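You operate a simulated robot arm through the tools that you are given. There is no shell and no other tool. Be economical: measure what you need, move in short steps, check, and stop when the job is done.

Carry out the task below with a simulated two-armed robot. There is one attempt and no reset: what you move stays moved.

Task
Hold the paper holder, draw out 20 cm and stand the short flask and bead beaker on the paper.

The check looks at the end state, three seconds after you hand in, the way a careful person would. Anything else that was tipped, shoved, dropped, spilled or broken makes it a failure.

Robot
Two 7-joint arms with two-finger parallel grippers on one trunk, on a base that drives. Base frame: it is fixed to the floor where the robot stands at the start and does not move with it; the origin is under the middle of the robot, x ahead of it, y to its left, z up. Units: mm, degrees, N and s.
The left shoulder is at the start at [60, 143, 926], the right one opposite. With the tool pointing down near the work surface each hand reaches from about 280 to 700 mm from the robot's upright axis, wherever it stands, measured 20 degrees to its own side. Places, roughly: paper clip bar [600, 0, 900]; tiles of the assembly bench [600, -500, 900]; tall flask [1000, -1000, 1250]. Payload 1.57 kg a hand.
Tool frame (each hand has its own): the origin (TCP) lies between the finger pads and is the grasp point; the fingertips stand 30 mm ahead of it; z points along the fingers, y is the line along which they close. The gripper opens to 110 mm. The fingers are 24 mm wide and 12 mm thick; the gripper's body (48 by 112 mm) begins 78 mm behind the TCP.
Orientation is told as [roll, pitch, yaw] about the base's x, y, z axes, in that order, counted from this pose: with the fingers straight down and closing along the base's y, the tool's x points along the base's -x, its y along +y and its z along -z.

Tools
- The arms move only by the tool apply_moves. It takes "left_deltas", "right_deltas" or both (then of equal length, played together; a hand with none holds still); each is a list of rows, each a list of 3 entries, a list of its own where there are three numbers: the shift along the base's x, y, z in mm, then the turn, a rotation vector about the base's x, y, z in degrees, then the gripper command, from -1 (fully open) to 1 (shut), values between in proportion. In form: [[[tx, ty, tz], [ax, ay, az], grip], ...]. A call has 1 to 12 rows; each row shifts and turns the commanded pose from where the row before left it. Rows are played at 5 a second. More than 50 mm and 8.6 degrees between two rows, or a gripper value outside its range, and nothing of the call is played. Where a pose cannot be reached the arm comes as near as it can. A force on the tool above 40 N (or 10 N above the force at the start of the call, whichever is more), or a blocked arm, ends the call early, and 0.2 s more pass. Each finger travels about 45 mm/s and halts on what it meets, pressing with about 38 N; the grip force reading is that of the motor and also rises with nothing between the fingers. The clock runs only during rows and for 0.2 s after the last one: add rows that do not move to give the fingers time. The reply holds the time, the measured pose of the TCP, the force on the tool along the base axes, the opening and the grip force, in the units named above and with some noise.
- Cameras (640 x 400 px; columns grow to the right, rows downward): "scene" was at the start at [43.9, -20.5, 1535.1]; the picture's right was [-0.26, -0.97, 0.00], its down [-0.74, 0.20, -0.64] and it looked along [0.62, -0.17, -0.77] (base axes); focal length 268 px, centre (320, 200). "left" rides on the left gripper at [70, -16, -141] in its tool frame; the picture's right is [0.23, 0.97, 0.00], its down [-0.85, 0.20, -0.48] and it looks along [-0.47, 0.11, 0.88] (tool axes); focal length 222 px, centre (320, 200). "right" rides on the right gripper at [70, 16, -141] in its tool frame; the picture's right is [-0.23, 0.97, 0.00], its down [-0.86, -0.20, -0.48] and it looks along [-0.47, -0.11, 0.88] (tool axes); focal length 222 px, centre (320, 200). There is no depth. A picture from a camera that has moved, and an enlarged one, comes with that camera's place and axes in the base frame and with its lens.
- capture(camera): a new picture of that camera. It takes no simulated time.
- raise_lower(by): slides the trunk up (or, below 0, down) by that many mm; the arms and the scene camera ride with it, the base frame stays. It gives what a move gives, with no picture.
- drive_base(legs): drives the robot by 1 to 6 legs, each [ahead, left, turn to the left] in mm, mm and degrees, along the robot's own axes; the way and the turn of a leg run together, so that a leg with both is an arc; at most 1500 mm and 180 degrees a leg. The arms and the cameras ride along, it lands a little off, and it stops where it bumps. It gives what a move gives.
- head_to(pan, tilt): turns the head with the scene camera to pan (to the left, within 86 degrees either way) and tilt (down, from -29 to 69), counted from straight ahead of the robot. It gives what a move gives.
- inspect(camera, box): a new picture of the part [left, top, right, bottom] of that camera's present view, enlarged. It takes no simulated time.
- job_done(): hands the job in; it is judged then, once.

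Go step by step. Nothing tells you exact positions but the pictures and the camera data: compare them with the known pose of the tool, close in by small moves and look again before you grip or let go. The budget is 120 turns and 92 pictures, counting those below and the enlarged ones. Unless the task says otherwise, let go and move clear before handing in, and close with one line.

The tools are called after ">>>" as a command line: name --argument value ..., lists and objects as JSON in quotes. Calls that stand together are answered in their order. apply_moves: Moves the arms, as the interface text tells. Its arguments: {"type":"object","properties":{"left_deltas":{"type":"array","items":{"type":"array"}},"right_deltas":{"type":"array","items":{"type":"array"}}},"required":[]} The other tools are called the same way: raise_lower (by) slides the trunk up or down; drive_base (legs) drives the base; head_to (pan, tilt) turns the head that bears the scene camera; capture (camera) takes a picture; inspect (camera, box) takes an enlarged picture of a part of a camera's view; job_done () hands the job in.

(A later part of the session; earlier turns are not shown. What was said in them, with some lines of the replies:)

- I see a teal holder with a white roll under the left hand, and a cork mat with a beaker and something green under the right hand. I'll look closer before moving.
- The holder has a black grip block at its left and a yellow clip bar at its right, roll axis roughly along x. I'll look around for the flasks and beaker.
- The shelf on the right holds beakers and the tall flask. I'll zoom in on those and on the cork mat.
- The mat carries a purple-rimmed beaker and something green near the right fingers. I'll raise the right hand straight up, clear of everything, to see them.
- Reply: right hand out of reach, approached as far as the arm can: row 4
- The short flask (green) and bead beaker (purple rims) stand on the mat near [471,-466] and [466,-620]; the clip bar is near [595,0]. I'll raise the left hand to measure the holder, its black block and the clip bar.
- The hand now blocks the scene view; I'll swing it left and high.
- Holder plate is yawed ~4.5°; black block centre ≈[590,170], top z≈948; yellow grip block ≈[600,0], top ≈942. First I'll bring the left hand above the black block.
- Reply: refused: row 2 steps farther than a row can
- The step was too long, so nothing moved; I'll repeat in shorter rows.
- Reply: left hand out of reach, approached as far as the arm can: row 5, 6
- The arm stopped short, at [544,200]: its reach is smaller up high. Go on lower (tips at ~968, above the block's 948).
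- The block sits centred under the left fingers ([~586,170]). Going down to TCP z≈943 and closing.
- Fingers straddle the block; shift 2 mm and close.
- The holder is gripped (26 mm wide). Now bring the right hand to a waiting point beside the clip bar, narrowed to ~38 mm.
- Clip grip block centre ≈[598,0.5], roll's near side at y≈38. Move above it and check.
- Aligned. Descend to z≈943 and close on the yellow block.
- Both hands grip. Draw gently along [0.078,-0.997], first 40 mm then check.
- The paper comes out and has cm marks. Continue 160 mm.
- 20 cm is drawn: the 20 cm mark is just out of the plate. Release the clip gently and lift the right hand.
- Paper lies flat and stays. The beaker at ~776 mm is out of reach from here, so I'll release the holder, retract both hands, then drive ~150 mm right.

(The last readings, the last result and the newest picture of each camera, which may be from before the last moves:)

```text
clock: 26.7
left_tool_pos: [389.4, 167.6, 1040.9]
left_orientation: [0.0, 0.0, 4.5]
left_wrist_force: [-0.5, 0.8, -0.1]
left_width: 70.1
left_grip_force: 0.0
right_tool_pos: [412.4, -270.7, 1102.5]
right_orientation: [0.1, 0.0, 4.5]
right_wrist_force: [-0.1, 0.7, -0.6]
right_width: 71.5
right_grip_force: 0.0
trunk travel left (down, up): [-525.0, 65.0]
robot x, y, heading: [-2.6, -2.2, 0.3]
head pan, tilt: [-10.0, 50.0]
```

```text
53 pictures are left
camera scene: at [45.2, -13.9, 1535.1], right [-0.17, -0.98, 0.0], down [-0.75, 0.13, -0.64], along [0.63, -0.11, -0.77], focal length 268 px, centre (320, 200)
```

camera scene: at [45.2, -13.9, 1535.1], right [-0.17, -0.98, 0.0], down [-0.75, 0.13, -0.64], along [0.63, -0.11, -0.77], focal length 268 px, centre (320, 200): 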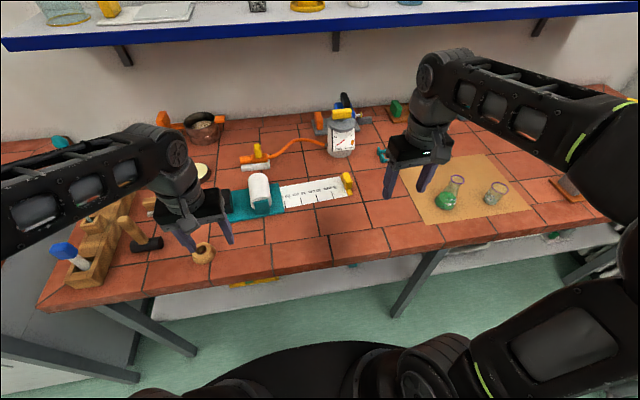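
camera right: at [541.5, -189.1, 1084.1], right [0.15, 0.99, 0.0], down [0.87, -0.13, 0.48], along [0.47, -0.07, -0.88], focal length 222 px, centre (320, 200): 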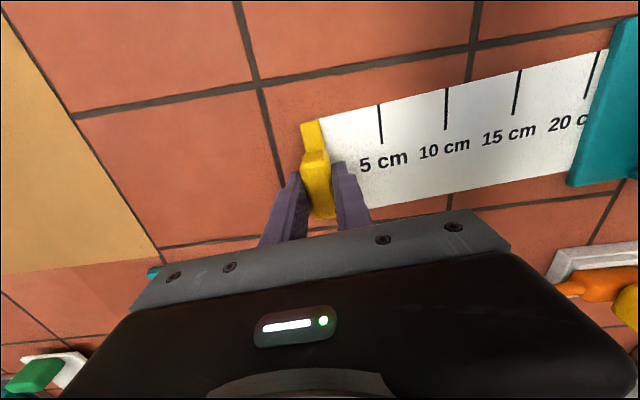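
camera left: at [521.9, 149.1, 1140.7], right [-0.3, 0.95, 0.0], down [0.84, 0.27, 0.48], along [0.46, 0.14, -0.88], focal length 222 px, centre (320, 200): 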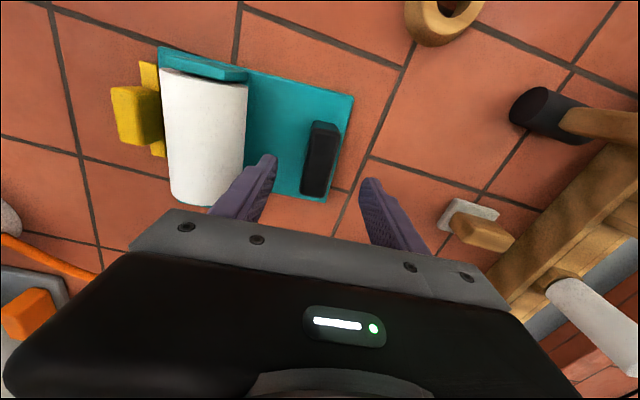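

Both released cleanly. Drive 150 mm to the right and look at the glassware.

>>> drive_base --legs '[[0, -150, 0]]'

>>> head_to --pan -25 --tilt 50

>>> capture --camera "scene"

>>> inspect --camera "scene" --box '[300, 110, 460, 230]'

```text
clock: 28.1
left_tool_pos: [389.0, 17.3, 1040.9]
left_orientation: [0.1, 0.0, 4.6]
left_wrist_force: [1.0, -0.7, -0.6]
left_width: 70.0
left_grip_force: 0.1
right_tool_pos: [412.5, -420.9, 1102.1]
right_orientation: [0.1, 0.1, 4.5]
right_wrist_force: [-0.3, -0.4, 0.4]
right_width: 71.4
right_grip_force: 0.0
trunk travel left (down, up): [-525.0, 65.0]
robot x, y, heading: [-0.2, -149.5, 0.2]
head pan, tilt: [-10.0, 50.0]
```

```text
clock: 28.8
left_tool_pos: [390.3, 19.4, 1040.2]
left_orientation: [-0.1, 0.0, 4.4]
left_wrist_force: [0.4, -0.1, 1.0]
left_width: 70.0
left_grip_force: 0.1
right_tool_pos: [412.6, -419.0, 1103.1]
right_orientation: [0.0, 0.0, 4.5]
right_wrist_force: [-0.5, 0.0, 0.0]
right_width: 71.5
right_grip_force: 0.1
trunk travel left (down, up): [-525.0, 65.0]
robot x, y, heading: [-2.0, -149.3, -0.0]
head pan, tilt: [-25.0, 50.0]
```

```text
52 pictures are left
camera scene: at [39.3, -183.1, 1535.1], right [-0.42, -0.91, 0.0], down [-0.69, 0.32, -0.64], along [0.58, -0.27, -0.77], focal length 268 px, centre (320, 200)
```

scene: 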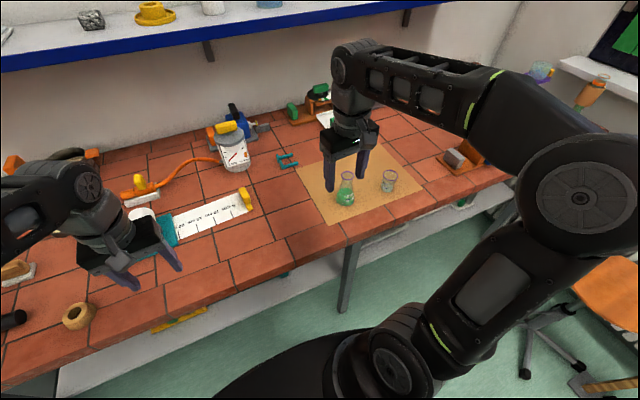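

```text
3.33 times, centred on (380, 170) of scene
camera zoom: at [39.3, -183.1, 1535.1], right [-0.42, -0.91, 0.0], down [-0.69, 0.32, -0.64], along [0.58, -0.27, -0.77], focal length 893 px, centre (120, 300)
```

zoom: 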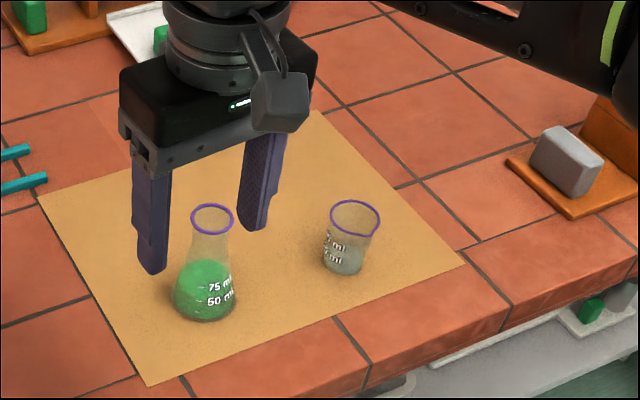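

Flask ≈[486,-477] with rim z≈1008; beaker ≈[475,-623], rim ≈958, 46 mm wide. I'll raise the trunk for more reach and bring the right hand above the flask.

>>> raise_lower --by 60

>>> apply_moves --right_deltas '[[[25, -20, -20], [0, 0, -4.5], -0.3], [[25, -20, -20], [0, 0, 0], -0.3], [[23, -18, -20], [0, 0, 0], -0.3], [[0, 0, -30], [0, 0, 0], -0.3], [[0, 0, 0], [0, 0, 0], -0.3]]'

>>> capture --camera "right"

>>> inspect --camera "scene" --box '[300, 110, 460, 230]'

```text
clock: 29.8
left_tool_pos: [389.7, 18.5, 1100.5]
left_orientation: [0.0, 0.1, 4.6]
left_wrist_force: [0.2, -0.1, -0.3]
left_width: 69.9
left_grip_force: 0.1
right_tool_pos: [413.3, -419.0, 1162.1]
right_orientation: [0.0, 0.0, 4.5]
right_wrist_force: [-0.5, -0.1, 0.4]
right_width: 71.4
right_grip_force: 0.2
trunk travel left (down, up): [-585.0, 5.0]
robot x, y, heading: [-1.4, -151.4, 0.0]
head pan, tilt: [-25.0, 50.0]
```

```text
clock: 31.0
left_tool_pos: [389.6, 20.0, 1099.8]
left_orientation: [0.0, 0.1, 4.5]
left_wrist_force: [0.3, 0.5, -0.6]
left_width: 69.8
left_grip_force: 0.0
right_tool_pos: [486.1, -478.6, 1072.3]
right_orientation: [0.0, -0.1, -0.1]
right_wrist_force: [0.5, 1.1, 0.0]
right_width: 71.4
right_grip_force: 0.0
trunk travel left (down, up): [-585.0, 5.0]
robot x, y, heading: [1.1, -151.9, -0.0]
head pan, tilt: [-25.0, 50.0]
```

```text
50 pictures are left
camera right: at [415.1, -462.2, 1213.3], right [0.23, 0.97, 0.0], down [0.86, -0.2, 0.48], along [0.47, -0.11, -0.88], focal length 222 px, centre (320, 200)
```

right: 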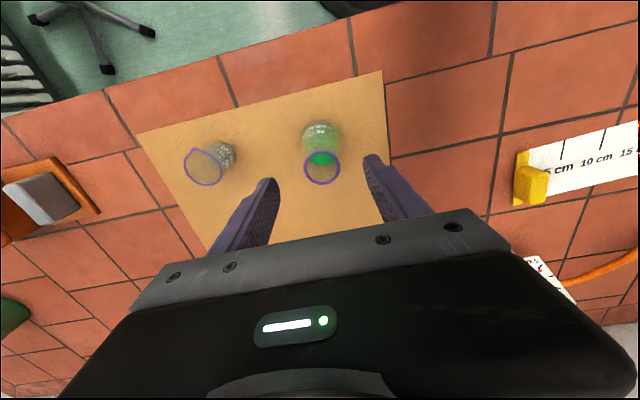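

```text
3.33 times, centred on (380, 170) of scene
camera zoom: at [39.5, -183.1, 1595.1], right [-0.42, -0.91, 0.0], down [-0.69, 0.32, -0.64], along [0.58, -0.27, -0.77], focal length 893 px, centre (120, 300)
```

zoom: 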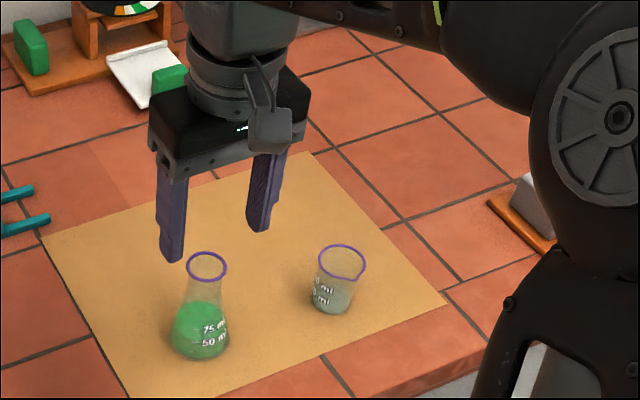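

Flask axis ≈[489,-478], rim z≈1004, right between the fingers. Descend so the pads are at rim/neck height (tips at ~968).

>>> apply_moves --right_deltas '[[[2, 0, -25], [0, 0, 0], -0.3], [[0, 0, -25], [0, 0, 0], -0.3], [[0, 0, -24], [0, 0, 0], -0.3], [[0, 0, 0], [0, 0, 0], -0.3]]'

>>> inspect --camera "right" --box '[220, 80, 420, 220]'

>>> inspect --camera "scene" --box '[300, 150, 400, 230]'

```text
clock: 32.0
left_tool_pos: [388.9, 18.4, 1100.0]
left_orientation: [0.0, -0.1, 4.5]
left_wrist_force: [0.3, -0.4, -0.6]
left_width: 69.8
left_grip_force: 0.1
right_tool_pos: [487.6, -478.8, 998.5]
right_orientation: [0.0, 0.1, -0.1]
right_wrist_force: [0.3, -0.5, 0.3]
right_width: 71.7
right_grip_force: 0.1
trunk travel left (down, up): [-585.0, 5.0]
robot x, y, heading: [0.8, -151.0, -0.0]
head pan, tilt: [-25.0, 50.0]
```

```text
2.86 times, centred on (320, 150) of right
camera zoom: at [417.6, -462.2, 1139.4], right [0.23, 0.97, 0.0], down [0.86, -0.2, 0.48], along [0.47, -0.11, -0.88], focal length 635 px, centre (320, 343)
```

zoom: 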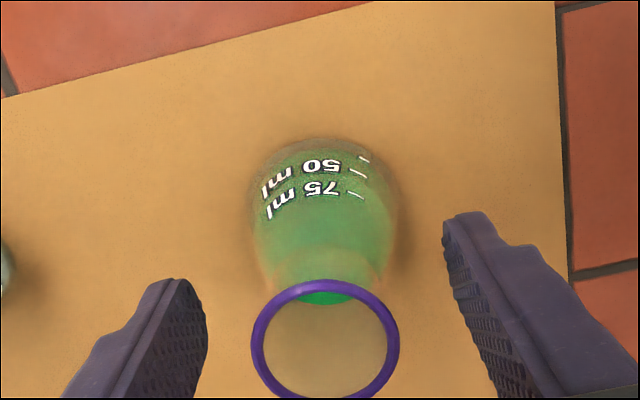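

```text
5.00 times, centred on (350, 190) of scene
camera zoom: at [39.0, -183.0, 1595.2], right [-0.42, -0.91, 0.0], down [-0.69, 0.32, -0.64], along [0.58, -0.27, -0.77], focal length 1339 px, centre (170, 250)
```

zoom: 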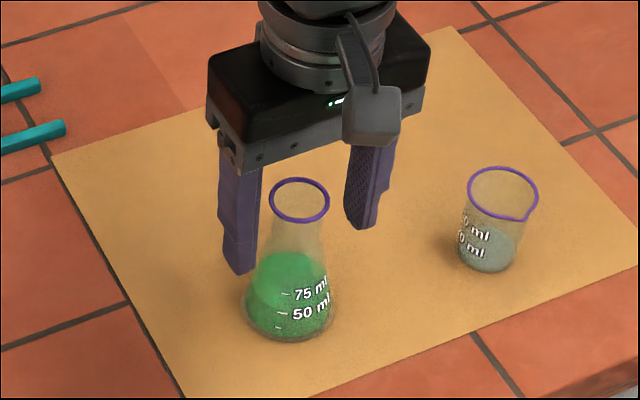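

The rim is centred between the pads. Close slowly.

>>> apply_moves --right_deltas '[[[2, 0, 0], [0, 0, 0], -0.1], [[0, 0, 0], [0, 0, 0], 0.1], [[0, 0, 0], [0, 0, 0], 0.3], [[0, 0, 0], [0, 0, 0], 0.45], [[0, 0, 0], [0, 0, 0], 0.6], [[0, 0, 0], [0, 0, 0], 0.7], [[0, 0, 0], [0, 0, 0], 0.7]]'

>>> inspect --camera "scene" --box '[300, 150, 400, 230]'

```text
clock: 33.6
left_tool_pos: [388.3, 18.9, 1100.0]
left_orientation: [0.0, 0.0, 4.5]
left_wrist_force: [0.0, 0.2, 0.2]
left_width: 70.1
left_grip_force: 0.1
right_tool_pos: [489.5, -478.6, 997.6]
right_orientation: [-0.2, 0.0, 0.0]
right_wrist_force: [0.1, -0.4, 1.3]
right_width: 30.9
right_grip_force: 37.8
trunk travel left (down, up): [-585.0, 5.0]
robot x, y, heading: [-0.9, -150.5, -0.1]
head pan, tilt: [-25.0, 50.0]
```

```text
5.00 times, centred on (350, 190) of scene
camera zoom: at [39.3, -183.0, 1595.1], right [-0.42, -0.91, 0.0], down [-0.69, 0.32, -0.64], along [0.58, -0.27, -0.77], focal length 1339 px, centre (170, 250)
```

zoom: 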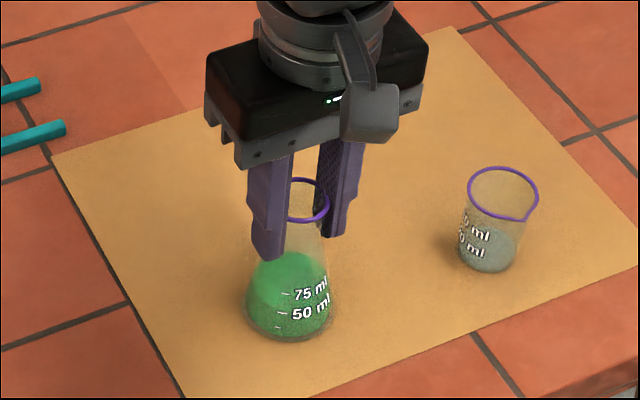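

Gripped at 31 mm. Lift slowly and check that it hangs straight.

>>> apply_moves --right_deltas '[[[0, 0, 6], [0, 0, 0], 0.7], [[0, 0, 10], [0, 0, 0], 0.7], [[0, 0, 15], [0, 0, 0], 0.7], [[0, 0, 15], [0, 0, 0], 0.7], [[0, 0, 0], [0, 0, 0], 0.7]]'

>>> inspect --camera "scene" --box '[300, 130, 400, 210]'

```text
clock: 34.8
left_tool_pos: [388.7, 17.6, 1100.6]
left_orientation: [0.0, 0.1, 4.5]
left_wrist_force: [0.0, 0.4, -0.1]
left_width: 70.0
left_grip_force: 0.1
right_tool_pos: [490.3, -476.8, 1045.9]
right_orientation: [0.0, 0.0, 0.0]
right_wrist_force: [0.5, 1.0, -1.4]
right_width: 30.7
right_grip_force: 38.3
trunk travel left (down, up): [-585.0, 5.0]
robot x, y, heading: [-0.4, -150.4, -0.2]
head pan, tilt: [-25.0, 50.0]
```

```text
5.00 times, centred on (350, 170) of scene
camera zoom: at [39.6, -183.2, 1595.1], right [-0.42, -0.91, 0.0], down [-0.69, 0.32, -0.64], along [0.58, -0.27, -0.77], focal length 1339 px, centre (170, 350)
```

zoom: 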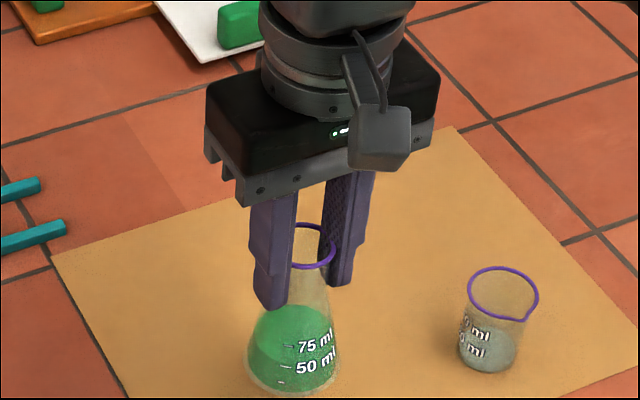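

The flask hangs straight. Move the left hand out of the way and carry the flask toward the paper along x≈500, in front of the clip.

>>> apply_moves --right_deltas '[[[0, 5, 0], [0, 0, 0], 0.7], [[0, 15, 5], [0, 0, 0], 0.7], [[0, 25, 5], [0, 0, 0], 0.7], [[1, 32, 5], [0, 0, 0], 0.7], [[1, 32, 0], [0, 0, 0.6], 0.7], [[1, 32, 0], [0, 0, 0.6], 0.7], [[1, 32, 0], [0, 0, 0.6], 0.7], [[1, 32, 0], [0, 0, 0.6], 0.7], [[1, 32, 0], [0, 0, 0.6], 0.7], [[1, 28, 0], [0, 0, 0.6], 0.7], [[0, 18, 0], [0, 0, 0.5], 0.7], [[0, 8, 0], [0, 0, 0.4], 0.7]]' --left_deltas '[[[0, 40, 0], [0, 0, 0], -0.27], [[0, 40, 0], [0, 0, 0], -0.27], [[0, 40, 0], [0, 0, 0], -0.27], [[0, 40, 0], [0, 0, 0], -0.27], [[0, 20, 0], [0, 0, 0], -0.27], [[0, 0, 0], [0, 0, 0], -0.27], [[0, 0, 0], [0, 0, 0], -0.27], [[0, 0, 0], [0, 0, 0], -0.27], [[0, 0, 0], [0, 0, 0], -0.27], [[0, 0, 0], [0, 0, 0], -0.27], [[0, 0, 0], [0, 0, 0], -0.27], [[0, 0, 0], [0, 0, 0], -0.27]]'

>>> head_to --pan 5 --tilt 50

>>> capture --camera "scene"

```text
clock: 37.4
left_tool_pos: [389.3, 198.6, 1100.5]
left_orientation: [0.0, -0.1, 4.4]
left_wrist_force: [0.2, 0.0, 0.2]
left_width: 69.7
left_grip_force: 0.2
right_tool_pos: [496.7, -185.8, 1059.5]
right_orientation: [0.0, 0.1, 4.5]
right_wrist_force: [0.8, 0.0, -1.7]
right_width: 30.3
right_grip_force: 37.9
trunk travel left (down, up): [-585.0, 5.0]
robot x, y, heading: [0.8, -153.3, 0.0]
head pan, tilt: [-25.0, 50.0]
```

```text
clock: 38.4
left_tool_pos: [389.1, 199.4, 1100.5]
left_orientation: [0.0, 0.1, 4.5]
left_wrist_force: [-0.3, 0.6, 0.1]
left_width: 70.2
left_grip_force: 0.0
right_tool_pos: [495.4, -185.1, 1058.0]
right_orientation: [0.0, 0.0, 4.5]
right_wrist_force: [0.1, 0.4, -0.6]
right_width: 30.3
right_grip_force: 37.8
trunk travel left (down, up): [-585.0, 5.0]
robot x, y, heading: [0.2, -148.3, -0.2]
head pan, tilt: [5.0, 50.0]
```

```text
44 pictures are left
camera scene: at [46.4, -143.9, 1595.1], right [0.09, -1.0, 0.0], down [-0.76, -0.07, -0.64], along [0.64, 0.06, -0.77], focal length 268 px, centre (320, 200)
```

scene: 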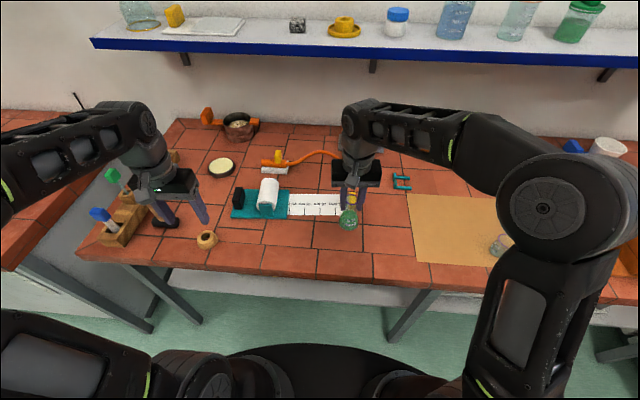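

Continue to y≈-50, then forward over the paper, and check.

>>> apply_moves --right_deltas '[[[0, 10, 0], [0, 0, 0], 0.7], [[0, 25, 0], [0, 0, 0], 0.7], [[0, 30, 0], [0, 0, 0], 0.7], [[5, 30, 0], [0, 0, 0], 0.7], [[15, 25, 0], [0, 0, 0], 0.7], [[25, 14, -5], [0, 0, 0], 0.7], [[28, 0, -5], [0, 0, 0], 0.7], [[22, 0, -5], [0, 0, 0], 0.7], [[10, 0, -5], [0, 0, 0], 0.7], [[4, 0, 0], [0, 0, 0], 0.7], [[0, 0, 0], [0, 0, 0], 0.7]]'

>>> inspect --camera "scene" --box '[220, 140, 380, 240]'

>>> capture --camera "right"

```text
clock: 40.8
left_tool_pos: [389.0, 199.9, 1099.6]
left_orientation: [-0.1, 0.0, 4.5]
left_wrist_force: [-0.8, -0.4, 0.3]
left_width: 69.9
left_grip_force: 0.0
right_tool_pos: [580.2, -52.8, 1043.8]
right_orientation: [0.1, -0.1, 4.5]
right_wrist_force: [0.8, 0.4, -1.3]
right_width: 30.3
right_grip_force: 37.9
right hand out of reach, approached as far as the arm can: row 8, 10
trunk travel left (down, up): [-585.0, 5.0]
robot x, y, heading: [-1.0, -151.3, 0.2]
head pan, tilt: [5.0, 50.0]
```

```text
4.00 times, centred on (300, 190) of scene
camera zoom: at [46.5, -143.3, 1595.1], right [0.09, -1.0, 0.0], down [-0.76, -0.07, -0.64], along [0.64, 0.06, -0.77], focal length 1071 px, centre (400, 240)
```

zoom: 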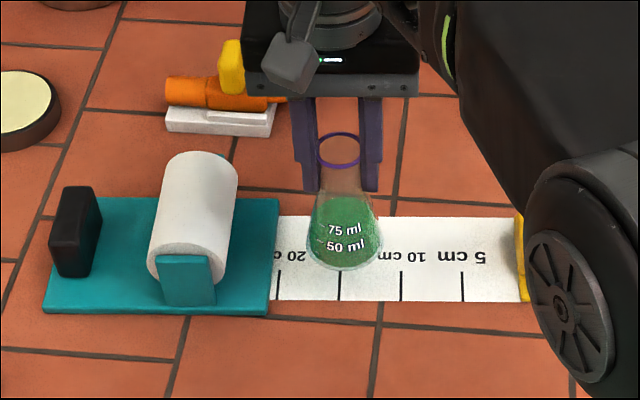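

```text
42 pictures are left
camera right: at [508.4, -42.1, 1185.8], right [0.15, 0.99, 0.0], down [0.87, -0.13, 0.48], along [0.47, -0.07, -0.88], focal length 222 px, centre (320, 200)
```

right: 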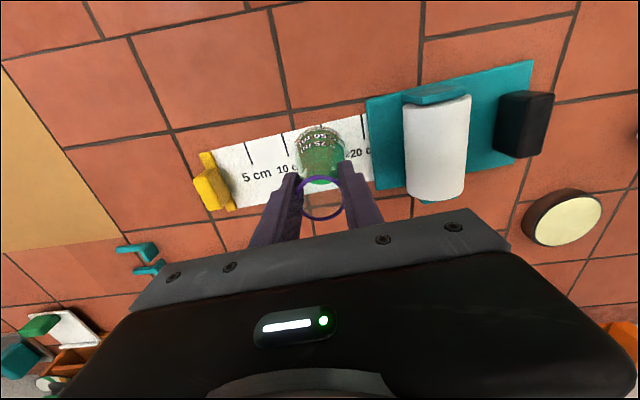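

Short by ~25 mm in x because of height; go lower then forward.

>>> apply_moves --right_deltas '[[[0, 0, -15], [0, 0, 0], 0.7], [[0, 0, -15], [0, 0, 0], 0.7], [[10, 0, 0], [0, 0, 0], 0.7], [[13, 0, 0], [0, 0, 0], 0.7], [[0, 0, 0], [0, 0, 0], 0.7]]'

>>> inspect --camera "scene" --box '[220, 140, 380, 240]'

```text
clock: 42.0
left_tool_pos: [390.8, 199.1, 1100.9]
left_orientation: [-0.1, -0.1, 4.5]
left_wrist_force: [0.5, -0.1, 0.6]
left_width: 69.6
left_grip_force: 0.1
right_tool_pos: [596.1, -52.5, 1015.1]
right_orientation: [-0.1, -0.1, 4.5]
right_wrist_force: [-0.6, 0.2, -1.1]
right_width: 30.6
right_grip_force: 37.9
right hand out of reach, approached as far as the arm can: row 4
trunk travel left (down, up): [-585.0, 5.0]
robot x, y, heading: [-3.9, -148.7, 0.1]
head pan, tilt: [5.0, 50.0]
```

```text
4.00 times, centred on (300, 190) of scene
camera zoom: at [46.6, -143.7, 1595.1], right [0.09, -1.0, 0.0], down [-0.76, -0.07, -0.64], along [0.64, 0.06, -0.77], focal length 1071 px, centre (400, 240)
```

zoom: 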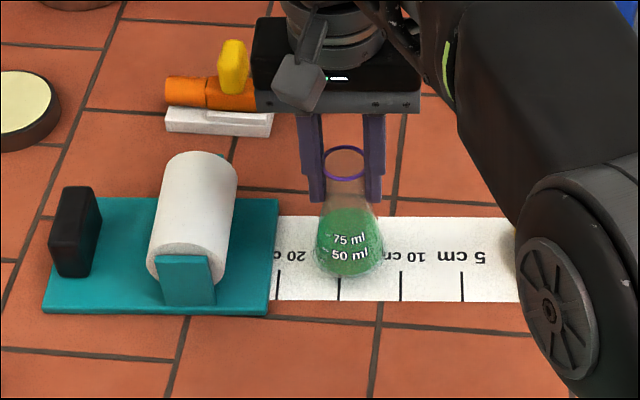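

Lower near the surface, nudge 6 mm further, then touch down.

>>> apply_moves --right_deltas '[[[0, 0, -8], [0, 0, 0], 0.7], [[6, 0, 0], [0, 0, 0], 0.7], [[0, 0, -4], [0, 0, 0], 0.7], [[0, 0, -3], [0, 0, 0], 0.7], [[0, 0, 0], [0, 0, 0], 0.7]]'

>>> inspect --camera "scene" --box '[250, 150, 350, 230]'

```text
clock: 43.2
left_tool_pos: [389.8, 198.7, 1100.8]
left_orientation: [-0.1, 0.0, 4.5]
left_wrist_force: [-0.7, -0.8, -0.1]
left_width: 69.8
left_grip_force: 0.0
right_tool_pos: [601.9, -53.5, 999.9]
right_orientation: [0.0, 0.0, 4.6]
right_wrist_force: [-0.4, -0.9, -0.9]
right_width: 30.2
right_grip_force: 37.8
trunk travel left (down, up): [-585.0, 5.0]
robot x, y, heading: [-0.0, -147.3, -0.0]
head pan, tilt: [5.0, 50.0]
```

```text
5.00 times, centred on (300, 190) of scene
camera zoom: at [46.4, -143.7, 1595.1], right [0.09, -1.0, 0.0], down [-0.76, -0.07, -0.64], along [0.64, 0.06, -0.77], focal length 1339 px, centre (420, 250)
```

zoom: 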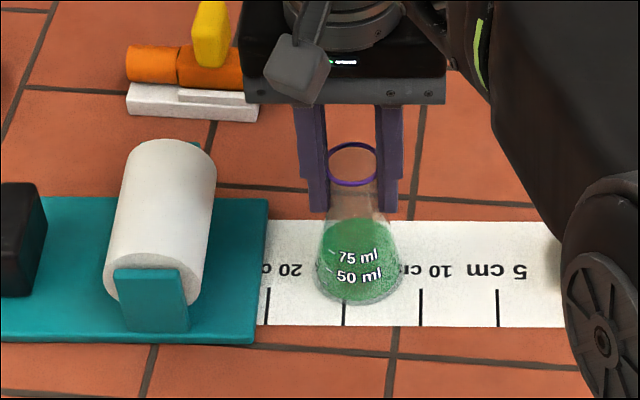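

Almost touching; lower in 1 mm steps until the force shows contact.

>>> apply_moves --right_deltas '[[[0, 0, -1], [0, 0, 0], 0.7], [[0, 0, -1], [0, 0, 0], 0.7], [[0, 0, 0], [0, 0, 0], 0.7]]'

```text
clock: 44.0
left_tool_pos: [388.6, 199.4, 1101.2]
left_orientation: [-0.1, 0.0, 4.4]
left_wrist_force: [-0.2, 0.1, -0.1]
left_width: 70.1
left_grip_force: 0.1
right_tool_pos: [602.2, -53.8, 999.1]
right_orientation: [-0.1, -0.1, 4.5]
right_wrist_force: [1.4, 0.2, 5.9]
right_width: 30.4
right_grip_force: 37.8
trunk travel left (down, up): [-585.0, 5.0]
robot x, y, heading: [1.4, -151.3, -0.0]
head pan, tilt: [5.0, 50.0]
```

Contact (5.9 N up). Open slowly, then lift straight up.

>>> apply_moves --right_deltas '[[[0, 0, 0.5], [0, 0, 0], 0.45], [[0, 0, 0], [0, 0, 0], 0.3], [[0, 0, 0], [0, 0, 0], 0.1], [[0, 0, 0], [0, 0, 0], 0.0], [[0, 0, 0], [0, 0, 0], 0.0]]'

>>> inspect --camera "scene" --box '[250, 150, 350, 230]'

```text
clock: 45.2
left_tool_pos: [389.2, 198.1, 1101.1]
left_orientation: [0.0, 0.0, 4.6]
left_wrist_force: [0.6, 0.0, 0.2]
left_width: 69.9
left_grip_force: 0.0
right_tool_pos: [602.7, -53.5, 999.0]
right_orientation: [0.0, 0.0, 4.5]
right_wrist_force: [-1.2, -0.9, 0.0]
right_width: 55.2
right_grip_force: 0.0
trunk travel left (down, up): [-585.0, 5.0]
robot x, y, heading: [1.9, -147.3, -0.1]
head pan, tilt: [5.0, 50.0]
```

```text
5.00 times, centred on (300, 190) of scene
camera zoom: at [46.3, -143.7, 1595.1], right [0.09, -1.0, 0.0], down [-0.76, -0.07, -0.64], along [0.64, 0.06, -0.77], focal length 1339 px, centre (420, 250)
```

zoom: 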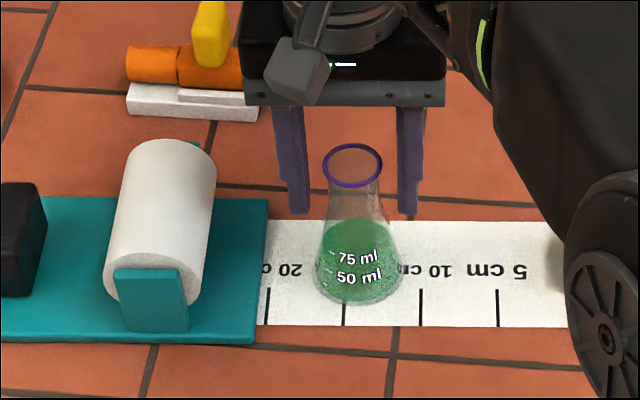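

Flask stands free on the paper. Rise and withdraw, then go to the beaker.

>>> apply_moves --right_deltas '[[[0, 0, 15], [0, 0, 0], 0.0], [[-8, 0, 20], [0, 0, 0], 0.0], [[-20, 0, 25], [0, 0, 0], 0.0], [[-25, -10, 20], [0, 0, 0], 0.0], [[-20, -40, 10], [0, 0, 0], 0.0], [[-10, -45, 0], [0, 0, 0], -0.1], [[0, -48, 0], [0, 0, 0], -0.3], [[0, -48, 0], [0, 0, 0], -0.3], [[0, -48, 0], [0, 0, 0], -0.3], [[0, -48, 0], [0, 0, -4.5], -0.3], [[0, -48, 0], [0, 0, 0], -0.3], [[0, -48, 0], [0, 0, 0], -0.3]]'

>>> inspect --camera "scene" --box '[220, 140, 380, 240]'

>>> head_to --pan -30 --tilt 50

>>> capture --camera "scene"

```text
clock: 47.8
left_tool_pos: [388.7, 198.5, 1101.6]
left_orientation: [0.0, -0.1, 4.5]
left_wrist_force: [-0.8, 0.3, -0.7]
left_width: 70.0
left_grip_force: 0.1
right_tool_pos: [526.6, -438.5, 1068.8]
right_orientation: [0.0, 0.0, 0.0]
right_wrist_force: [0.1, 0.4, 0.3]
right_width: 71.4
right_grip_force: 0.0
right hand out of reach, approached as far as the arm can: row 2
trunk travel left (down, up): [-585.0, 5.0]
robot x, y, heading: [0.6, -149.9, -0.1]
head pan, tilt: [5.0, 50.0]
```

```text
4.00 times, centred on (300, 190) of scene
camera zoom: at [46.2, -144.9, 1595.1], right [0.09, -1.0, 0.0], down [-0.76, -0.07, -0.64], along [0.64, 0.06, -0.77], focal length 1071 px, centre (400, 240)
```

zoom: 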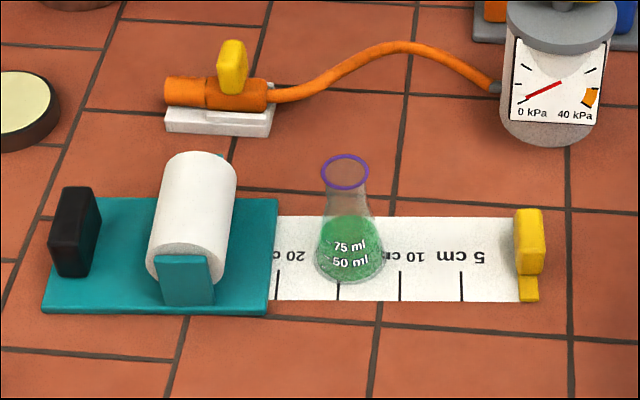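

```text
clock: 48.8
left_tool_pos: [389.4, 199.0, 1100.8]
left_orientation: [0.1, 0.0, 4.5]
left_wrist_force: [-0.6, 0.0, 0.0]
left_width: 70.2
left_grip_force: 0.1
right_tool_pos: [526.3, -436.1, 1067.3]
right_orientation: [0.0, 0.0, 0.0]
right_wrist_force: [-0.4, -0.3, -0.2]
right_width: 71.3
right_grip_force: 0.0
trunk travel left (down, up): [-585.0, 5.0]
robot x, y, heading: [1.4, -148.1, 0.0]
head pan, tilt: [-30.0, 50.0]
```

```text
37 pictures are left
camera scene: at [36.3, -188.9, 1595.1], right [-0.5, -0.87, 0.0], down [-0.66, 0.38, -0.64], along [0.56, -0.32, -0.77], focal length 268 px, centre (320, 200)
```

scene: 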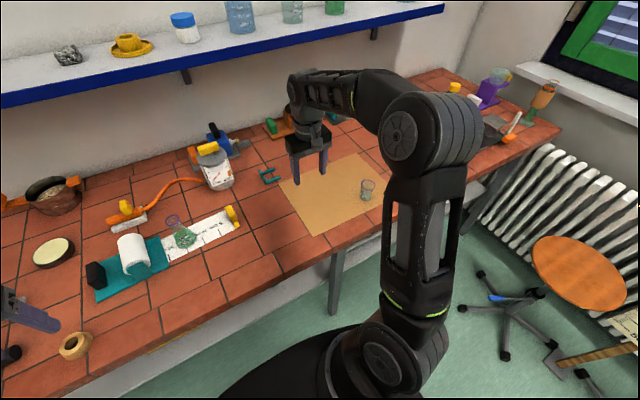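

Flask is fine on the paper. Move above the beaker.

>>> apply_moves --right_deltas '[[[-12, -45, 0], [0, 0, 0], -0.3], [[-12, -45, 0], [0, 0, 0], -0.3], [[-12, -45, 0], [0, 0, 0], -0.3], [[-15, -45, -10], [0, 0, 0], -0.3], [[0, -5, -20], [0, 0, 0], -0.3], [[0, 0, 0], [0, 0, 0], -0.3]]'

>>> capture --camera "right"

>>> inspect --camera "scene" --box '[300, 130, 420, 220]'

```text
clock: 50.2
left_tool_pos: [390.1, 198.7, 1100.2]
left_orientation: [0.0, 0.0, 4.5]
left_wrist_force: [-0.9, -0.2, -0.2]
left_width: 69.9
left_grip_force: 0.1
right_tool_pos: [474.7, -622.0, 1037.8]
right_orientation: [0.0, 0.1, 0.1]
right_wrist_force: [0.1, 0.5, 0.5]
right_width: 71.6
right_grip_force: 0.1
trunk travel left (down, up): [-585.0, 5.0]
robot x, y, heading: [-1.9, -146.9, -0.1]
head pan, tilt: [-30.0, 50.0]
```

```text
36 pictures are left
camera right: at [404.5, -606.4, 1179.5], right [0.23, 0.97, 0.0], down [0.86, -0.2, 0.48], along [0.47, -0.11, -0.88], focal length 222 px, centre (320, 200)
```

right: 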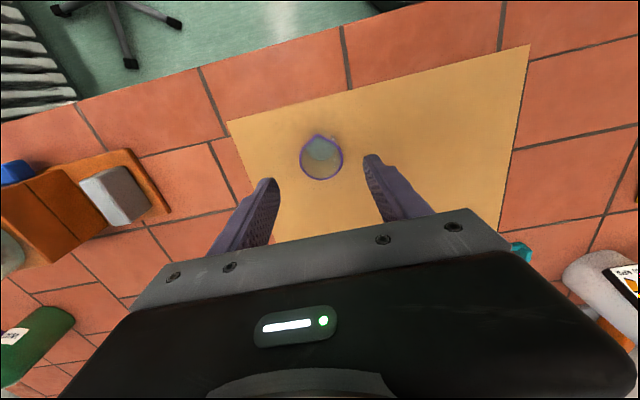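

```text
4.44 times, centred on (360, 175) of scene
camera zoom: at [36.0, -189.2, 1595.1], right [-0.5, -0.87, 0.0], down [-0.66, 0.38, -0.64], along [0.56, -0.32, -0.77], focal length 1190 px, centre (142, 311)
```

zoom: 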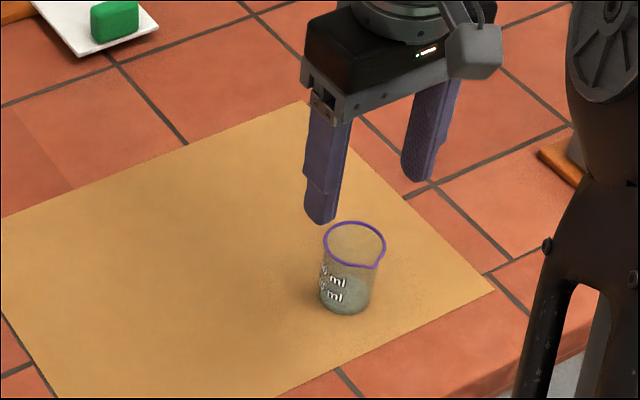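

Beaker centred at [475,-622]. Descend to z≈940.

>>> apply_moves --right_deltas '[[[0, 0, -30], [0, 0, 0], -0.3], [[0, 0, -30], [0, 0, 0], -0.3], [[0, 0, -25], [0, 0, 0], -0.3], [[0, 0, -13], [0, 0, 0], -0.3], [[0, 0, 0], [0, 0, 0], -0.3]]'

>>> inspect --camera "right" --box '[220, 80, 420, 220]'

>>> inspect --camera "scene" --box '[300, 130, 420, 220]'

```text
clock: 51.4
left_tool_pos: [388.0, 199.2, 1101.5]
left_orientation: [0.0, 0.0, 4.5]
left_wrist_force: [0.0, 0.1, -0.3]
left_width: 69.9
left_grip_force: 0.0
right_tool_pos: [475.7, -619.7, 939.5]
right_orientation: [0.0, 0.0, -0.1]
right_wrist_force: [-0.2, -0.6, 0.3]
right_width: 71.1
right_grip_force: 0.0
trunk travel left (down, up): [-585.0, 5.0]
robot x, y, heading: [0.5, -150.0, 0.2]
head pan, tilt: [-30.0, 50.0]
```

```text
2.86 times, centred on (320, 150) of right
camera zoom: at [405.3, -604.5, 1080.5], right [0.23, 0.97, 0.0], down [0.86, -0.2, 0.48], along [0.47, -0.11, -0.88], focal length 635 px, centre (320, 343)
```

zoom: 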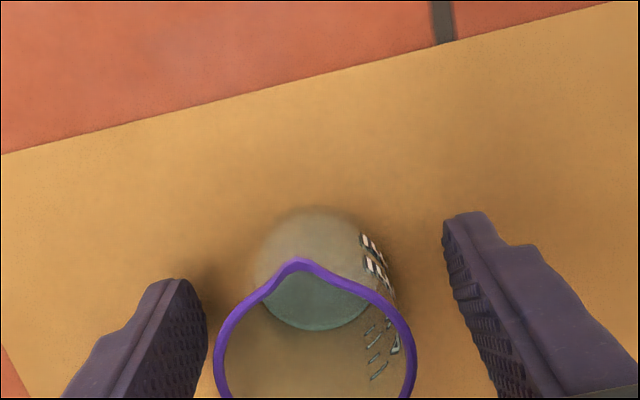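

```text
4.44 times, centred on (360, 175) of scene
camera zoom: at [36.2, -189.1, 1595.1], right [-0.5, -0.87, 0.0], down [-0.66, 0.38, -0.64], along [0.56, -0.32, -0.77], focal length 1190 px, centre (142, 311)
```

zoom: 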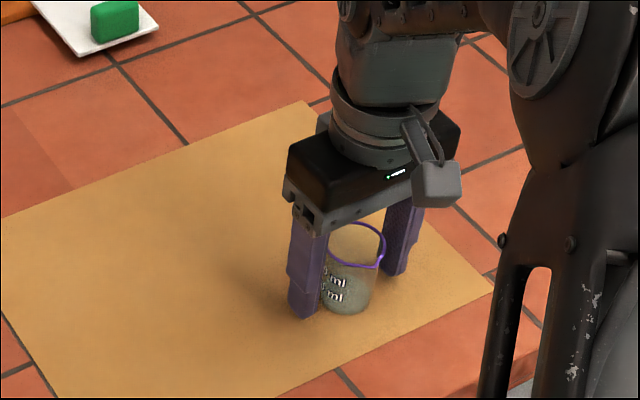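

Good alignment; shift 1.5 mm toward -y and close.

>>> apply_moves --right_deltas '[[[0, -1.5, 0], [0, 0, 0], -0.1], [[0, 0, 0], [0, 0, 0], 0.1], [[0, 0, 0], [0, 0, 0], 0.2], [[0, 0, 0], [0, 0, 0], 0.35], [[0, 0, 0], [0, 0, 0], 0.4], [[0, 0, 0], [0, 0, 0], 0.4]]'

>>> inspect --camera "scene" --box '[300, 130, 420, 220]'

```text
clock: 52.8
left_tool_pos: [388.9, 199.3, 1099.1]
left_orientation: [0.0, 0.0, 4.6]
left_wrist_force: [1.3, 0.8, 0.4]
left_width: 69.7
left_grip_force: 0.1
right_tool_pos: [474.6, -623.6, 939.7]
right_orientation: [0.0, 0.0, 0.0]
right_wrist_force: [0.1, 0.2, -0.6]
right_width: 39.7
right_grip_force: 38.0
trunk travel left (down, up): [-585.0, 5.0]
robot x, y, heading: [3.8, -148.9, 0.1]
head pan, tilt: [-30.0, 50.0]
```

```text
4.44 times, centred on (360, 175) of scene
camera zoom: at [36.3, -189.1, 1595.1], right [-0.5, -0.87, 0.0], down [-0.66, 0.38, -0.64], along [0.56, -0.32, -0.77], focal length 1190 px, centre (142, 311)
```

zoom: 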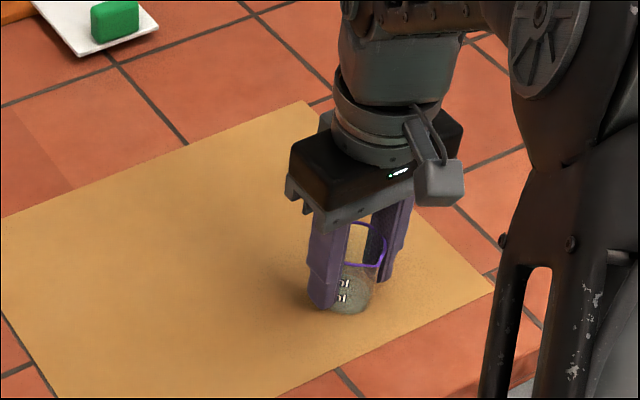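

Gripped at 40 mm. Lift and carry toward the paper in front of the clip.

>>> apply_moves --right_deltas '[[[0, 0, 8], [0, 0, 0], 0.4], [[0, 0, 15], [0, 0, 0], 0.4], [[0, 0, 20], [0, 0, 0], 0.4], [[0, 10, 12], [0, 0, 0], 0.4], [[2, 25, 5], [0, 0, 0], 0.4], [[3, 35, 0], [0, 0, 0.6], 0.4], [[3, 40, 0], [0, 0, 0.6], 0.4], [[3, 40, 0], [0, 0, 0.6], 0.4], [[3, 40, 0], [0, 0, 0.6], 0.4], [[3, 40, 0], [0, 0, 0.6], 0.4], [[3, 30, 0], [0, 0, 0.6], 0.4], [[2, 15, 0], [0, 0, 0.9], 0.4]]'

>>> head_to --pan 0 --tilt 50

>>> capture --camera "scene"

```text
clock: 55.4
left_tool_pos: [389.8, 198.3, 1099.9]
left_orientation: [0.0, 0.0, 4.5]
left_wrist_force: [-0.2, -0.2, 0.0]
left_width: 69.9
left_grip_force: 0.1
right_tool_pos: [496.8, -347.5, 1000.0]
right_orientation: [0.0, -0.1, 4.5]
right_wrist_force: [0.7, -0.6, -0.5]
right_width: 39.6
right_grip_force: 37.7
trunk travel left (down, up): [-585.0, 5.0]
robot x, y, heading: [0.6, -150.2, 0.2]
head pan, tilt: [-30.0, 50.0]
```

```text
clock: 56.3
left_tool_pos: [389.0, 198.3, 1100.1]
left_orientation: [0.0, 0.1, 4.5]
left_wrist_force: [-0.9, 0.0, 0.5]
left_width: 70.0
left_grip_force: 0.0
right_tool_pos: [497.8, -347.7, 1000.7]
right_orientation: [0.0, 0.0, 4.5]
right_wrist_force: [-0.1, -0.1, -0.1]
right_width: 39.9
right_grip_force: 38.0
trunk travel left (down, up): [-585.0, 5.0]
robot x, y, heading: [-2.6, -148.6, -0.1]
head pan, tilt: [0.0, 50.0]
```

```text
31 pictures are left
camera scene: at [46.6, -150.6, 1595.1], right [0.0, -1.0, 0.0], down [-0.77, 0.0, -0.64], along [0.64, 0.0, -0.77], focal length 268 px, centre (320, 200)
```

scene: 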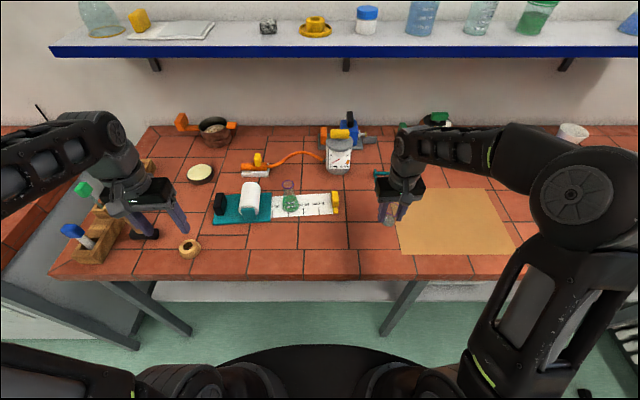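

Carry on to y≈-136, then forward over the paper.

>>> apply_moves --right_deltas '[[[0, 12, 0], [0, 0, 0], 0.4], [[0, 30, 0], [0, 0, 0], 0.4], [[0, 38, 0], [0, 0, 0], 0.4], [[0, 38, 0], [0, 0, 0], 0.4], [[0, 38, 0], [0, 0, 0], 0.4], [[5, 30, 0], [0, 0, 0], 0.4], [[15, 18, 0], [0, 0, 0], 0.4], [[25, 7, 0], [0, 0, 0], 0.4], [[25, 0, -5], [0, 0, 0], 0.4], [[18, 0, -5], [0, 0, 0], 0.4], [[10, 0, -5], [0, 0, 0], 0.4], [[0, 0, 0], [0, 0, 0], 0.4]]'

>>> inspect --camera "scene" --box '[230, 150, 390, 250]'

>>> capture --camera "right"

```text
clock: 58.9
left_tool_pos: [389.5, 198.5, 1100.3]
left_orientation: [0.1, 0.1, 4.5]
left_wrist_force: [-0.4, 0.2, 1.0]
left_width: 69.7
left_grip_force: 0.1
right_tool_pos: [594.7, -137.8, 985.5]
right_orientation: [0.0, 0.0, 4.5]
right_wrist_force: [0.0, -0.1, -0.2]
right_width: 39.8
right_grip_force: 37.9
trunk travel left (down, up): [-585.0, 5.0]
robot x, y, heading: [1.6, -148.5, -0.1]
head pan, tilt: [0.0, 50.0]
```

```text
4.00 times, centred on (310, 200) of scene
camera zoom: at [46.4, -150.4, 1595.1], right [0.0, -1.0, 0.0], down [-0.77, 0.0, -0.64], along [0.64, 0.0, -0.77], focal length 1071 px, centre (360, 200)
```

zoom: 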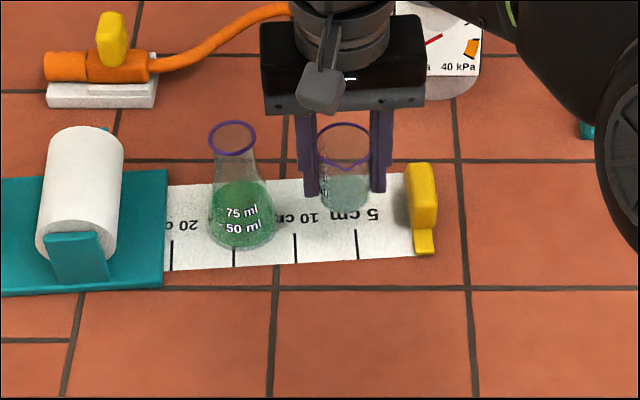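

```text
29 pictures are left
camera right: at [523.6, -126.9, 1126.7], right [0.15, 0.99, 0.0], down [0.87, -0.13, 0.48], along [0.47, -0.07, -0.88], focal length 222 px, centre (320, 200)
```

right: 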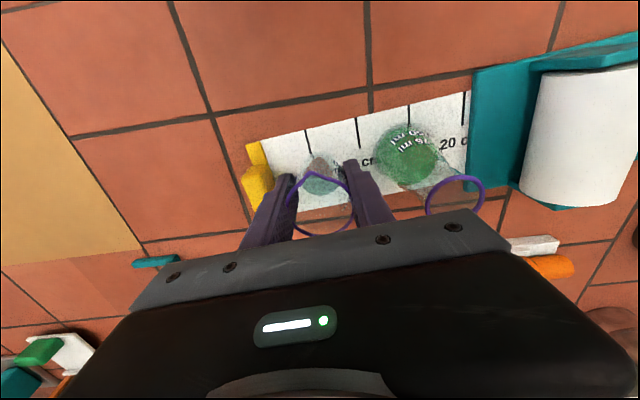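

Well placed between flask and clip. Nudge 10 mm forward and lower to just above the paper.

>>> apply_moves --right_deltas '[[[5, 0, -12], [0, 0, 0], 0.4], [[5, 0, -12], [0, 0, 0], 0.4], [[0, 0, -10], [0, 0, 0], 0.4], [[0, 0, -6], [0, 0, 0], 0.4], [[0, 0, 0], [0, 0, 0], 0.4]]'

>>> inspect --camera "scene" --box '[260, 150, 360, 230]'

```text
clock: 60.1
left_tool_pos: [389.1, 199.2, 1100.8]
left_orientation: [0.0, 0.1, 4.6]
left_wrist_force: [0.0, 1.3, 0.6]
left_width: 69.7
left_grip_force: 0.1
right_tool_pos: [605.1, -138.0, 945.8]
right_orientation: [0.1, 0.0, 4.6]
right_wrist_force: [-0.4, 0.1, 0.5]
right_width: 39.8
right_grip_force: 38.1
trunk travel left (down, up): [-585.0, 5.0]
robot x, y, heading: [0.7, -147.7, 0.1]
head pan, tilt: [0.0, 50.0]
```

```text
5.00 times, centred on (310, 190) of scene
camera zoom: at [46.6, -150.5, 1595.1], right [0.0, -1.0, 0.0], down [-0.77, 0.0, -0.64], along [0.64, 0.0, -0.77], focal length 1339 px, centre (370, 250)
```

zoom: 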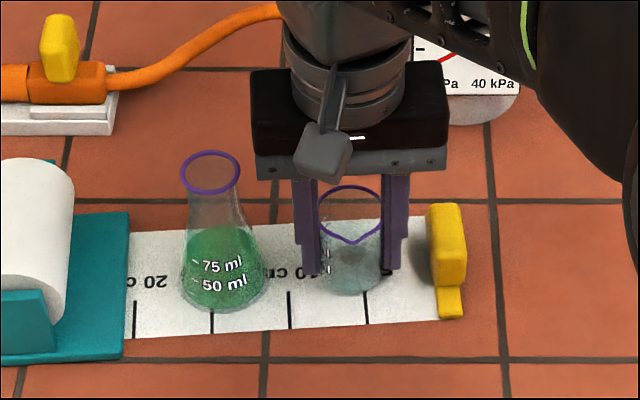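

>>> apply_moves --right_deltas '[[[0, 0, -2], [0, 0, 0], 0.4], [[0, 0, -1.5], [0, 0, 0], 0.4], [[0, 0, -1], [0, 0, 0], 0.4], [[0, 0, 0], [0, 0, 0], 0.4]]'

```text
clock: 61.1
left_tool_pos: [389.9, 198.6, 1101.1]
left_orientation: [0.0, -0.1, 4.5]
left_wrist_force: [0.0, -0.6, 1.1]
left_width: 69.9
left_grip_force: 0.0
right_tool_pos: [604.5, -137.1, 940.8]
right_orientation: [0.0, 0.0, 4.4]
right_wrist_force: [0.0, -0.1, -0.1]
right_width: 39.9
right_grip_force: 38.0
trunk travel left (down, up): [-585.0, 5.0]
robot x, y, heading: [0.2, -147.0, 0.2]
head pan, tilt: [0.0, 50.0]
```

The beaker is just above the paper; a last millimetre or two to feel contact.

>>> apply_moves --right_deltas '[[[0, 0, -1], [0, 0, 0], 0.4], [[0, 0, -0.7], [0, 0, 0], 0.4], [[0, 0, 0], [0, 0, 0], 0.4]]'

```text
clock: 61.9
left_tool_pos: [389.1, 199.8, 1100.6]
left_orientation: [0.0, 0.0, 4.4]
left_wrist_force: [0.6, 0.0, 0.4]
left_width: 69.8
left_grip_force: 0.1
right_tool_pos: [605.7, -136.9, 938.1]
right_orientation: [0.1, 0.0, 4.4]
right_wrist_force: [1.3, 0.0, 1.3]
right_width: 39.8
right_grip_force: 38.0
trunk travel left (down, up): [-585.0, 5.0]
robot x, y, heading: [0.1, -152.1, 0.1]
head pan, tilt: [0.0, 50.0]
```

>>> apply_moves --right_deltas '[[[0, 0, -0.7], [0, 0, 0], 0.4], [[0, 0, 0], [0, 0, 0], 0.4]]'

>>> inspect --camera "scene" --box '[260, 150, 360, 230]'

```text
clock: 62.5
left_tool_pos: [389.3, 199.3, 1101.3]
left_orientation: [0.0, 0.0, 4.5]
left_wrist_force: [-0.1, 0.2, -0.2]
left_width: 69.9
left_grip_force: 0.0
right_tool_pos: [604.5, -137.2, 939.2]
right_orientation: [-0.1, -0.1, 4.5]
right_wrist_force: [0.8, -0.4, 8.1]
right_width: 39.6
right_grip_force: 38.6
trunk travel left (down, up): [-585.0, 5.0]
robot x, y, heading: [-1.6, -153.0, -0.1]
head pan, tilt: [0.0, 50.0]
```

```text
5.00 times, centred on (310, 190) of scene
camera zoom: at [45.8, -150.5, 1595.3], right [0.0, -1.0, 0.0], down [-0.77, 0.0, -0.64], along [0.64, 0.0, -0.77], focal length 1339 px, centre (370, 250)
```

zoom: 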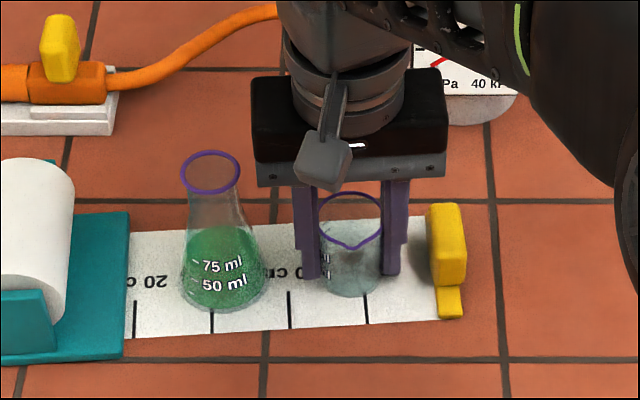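

Contact is clear (8 N). Ease up 0.7 mm, open slightly and lift straight up.

>>> apply_moves --right_deltas '[[[0, 0, 0.7], [0, 0, 0], 0.3], [[0, 0, 0], [0, 0, 0], 0.2], [[0, 0, 0], [0, 0, 0], 0.1], [[0, 0, 0], [0, 0, 0], 0.1], [[0, 0, 10], [0, 0, 0], 0.1], [[0, 0, 20], [0, 0, 0], 0.1], [[0, 0, 25], [0, 0, 0], 0.1], [[-5, 0, 25], [0, 0, 0], 0.1], [[-20, 0, 25], [0, 0, 0], 0.1], [[-40, -15, 10], [0, 0, 0], 0.1], [[-40, -25, 0], [0, 0, 0], 0.1]]'

>>> inspect --camera "scene" --box '[220, 140, 380, 240]'

>>> capture --camera "scene"

```text
clock: 64.9
left_tool_pos: [387.7, 198.0, 1101.4]
left_orientation: [0.0, -0.1, 4.5]
left_wrist_force: [-0.2, 0.1, -0.1]
left_width: 69.9
left_grip_force: 0.1
right_tool_pos: [500.7, -177.6, 1054.9]
right_orientation: [0.0, -0.1, 4.6]
right_wrist_force: [-0.6, -0.1, 0.0]
right_width: 49.2
right_grip_force: 0.0
trunk travel left (down, up): [-585.0, 5.0]
robot x, y, heading: [2.5, -148.6, -0.0]
head pan, tilt: [0.0, 50.0]
```

```text
4.00 times, centred on (300, 190) of scene
camera zoom: at [45.4, -151.4, 1595.2], right [0.0, -1.0, 0.0], down [-0.77, 0.0, -0.64], along [0.64, 0.0, -0.77], focal length 1071 px, centre (400, 240)
```

zoom: 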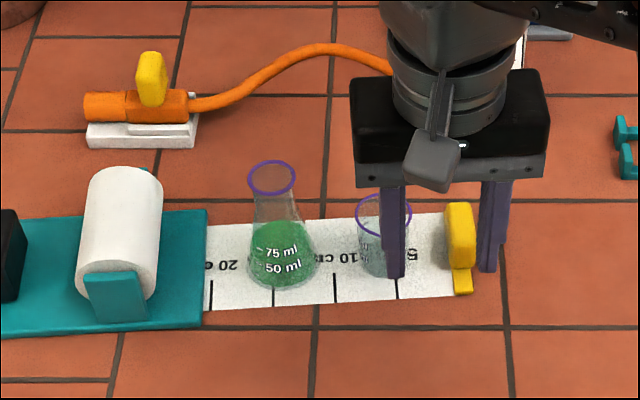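

```text
25 pictures are left
camera scene: at [45.4, -151.4, 1595.2], right [0.0, -1.0, 0.0], down [-0.77, 0.0, -0.64], along [0.64, 0.0, -0.77], focal length 268 px, centre (320, 200)
```

scene: 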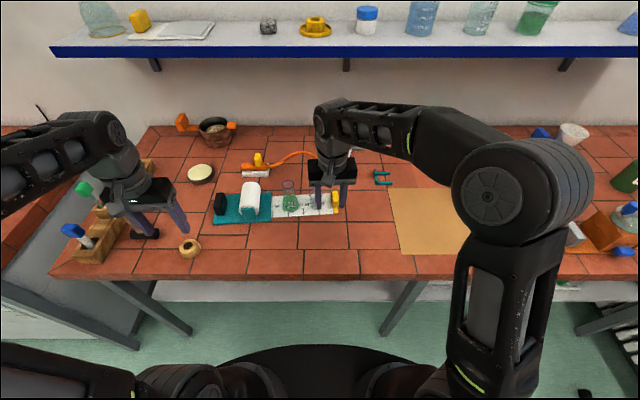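

Both look to be standing; move the right hand aside and verify.

>>> apply_moves --right_deltas '[[[-20, -40, 10], [0, 0, 0], 0.1], [[-20, -40, 10], [0, 0, 0], 0.1], [[-20, -40, 0], [0, 0, 0], 0.1], [[0, -40, 0], [0, 0, 0], 0.1], [[0, -40, 0], [0, 0, 0], 0.1]]'

>>> inspect --camera "scene" --box '[200, 150, 360, 250]'

```text
clock: 66.1
left_tool_pos: [389.7, 197.9, 1101.7]
left_orientation: [0.0, 0.1, 4.5]
left_wrist_force: [-0.2, 0.5, 0.0]
left_width: 69.9
left_grip_force: 0.0
right_tool_pos: [439.4, -378.4, 1075.3]
right_orientation: [0.0, 0.0, 4.4]
right_wrist_force: [-1.5, -0.5, 0.5]
right_width: 49.7
right_grip_force: 0.1
trunk travel left (down, up): [-585.0, 5.0]
robot x, y, heading: [2.6, -149.0, -0.2]
head pan, tilt: [0.0, 50.0]
```

```text
4.00 times, centred on (280, 200) of scene
camera zoom: at [46.0, -151.6, 1595.2], right [0.0, -1.0, 0.0], down [-0.77, 0.0, -0.64], along [0.64, 0.0, -0.77], focal length 1071 px, centre (480, 200)
```

zoom: 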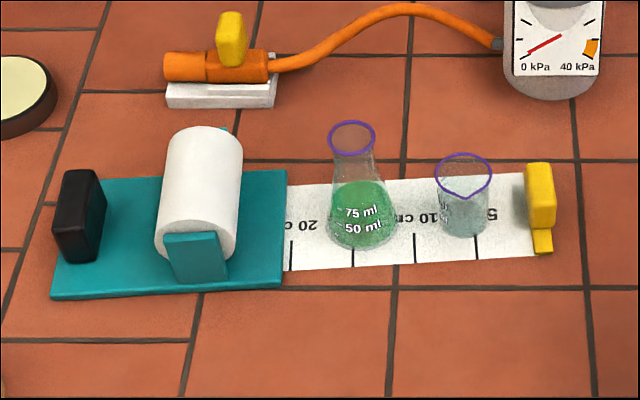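

The flask and the beaker stand upright on the paper, with the 20 cm mark just clear of the holder. Nothing else was disturbed and both hands are clear, so I'm handing in.

>>> job_done

```text
The job is handed in.
```

The job is handed in: about 20 cm of paper is drawn out, the short flask and the bead beaker stand upright on it, and both hands have let go and are clear.
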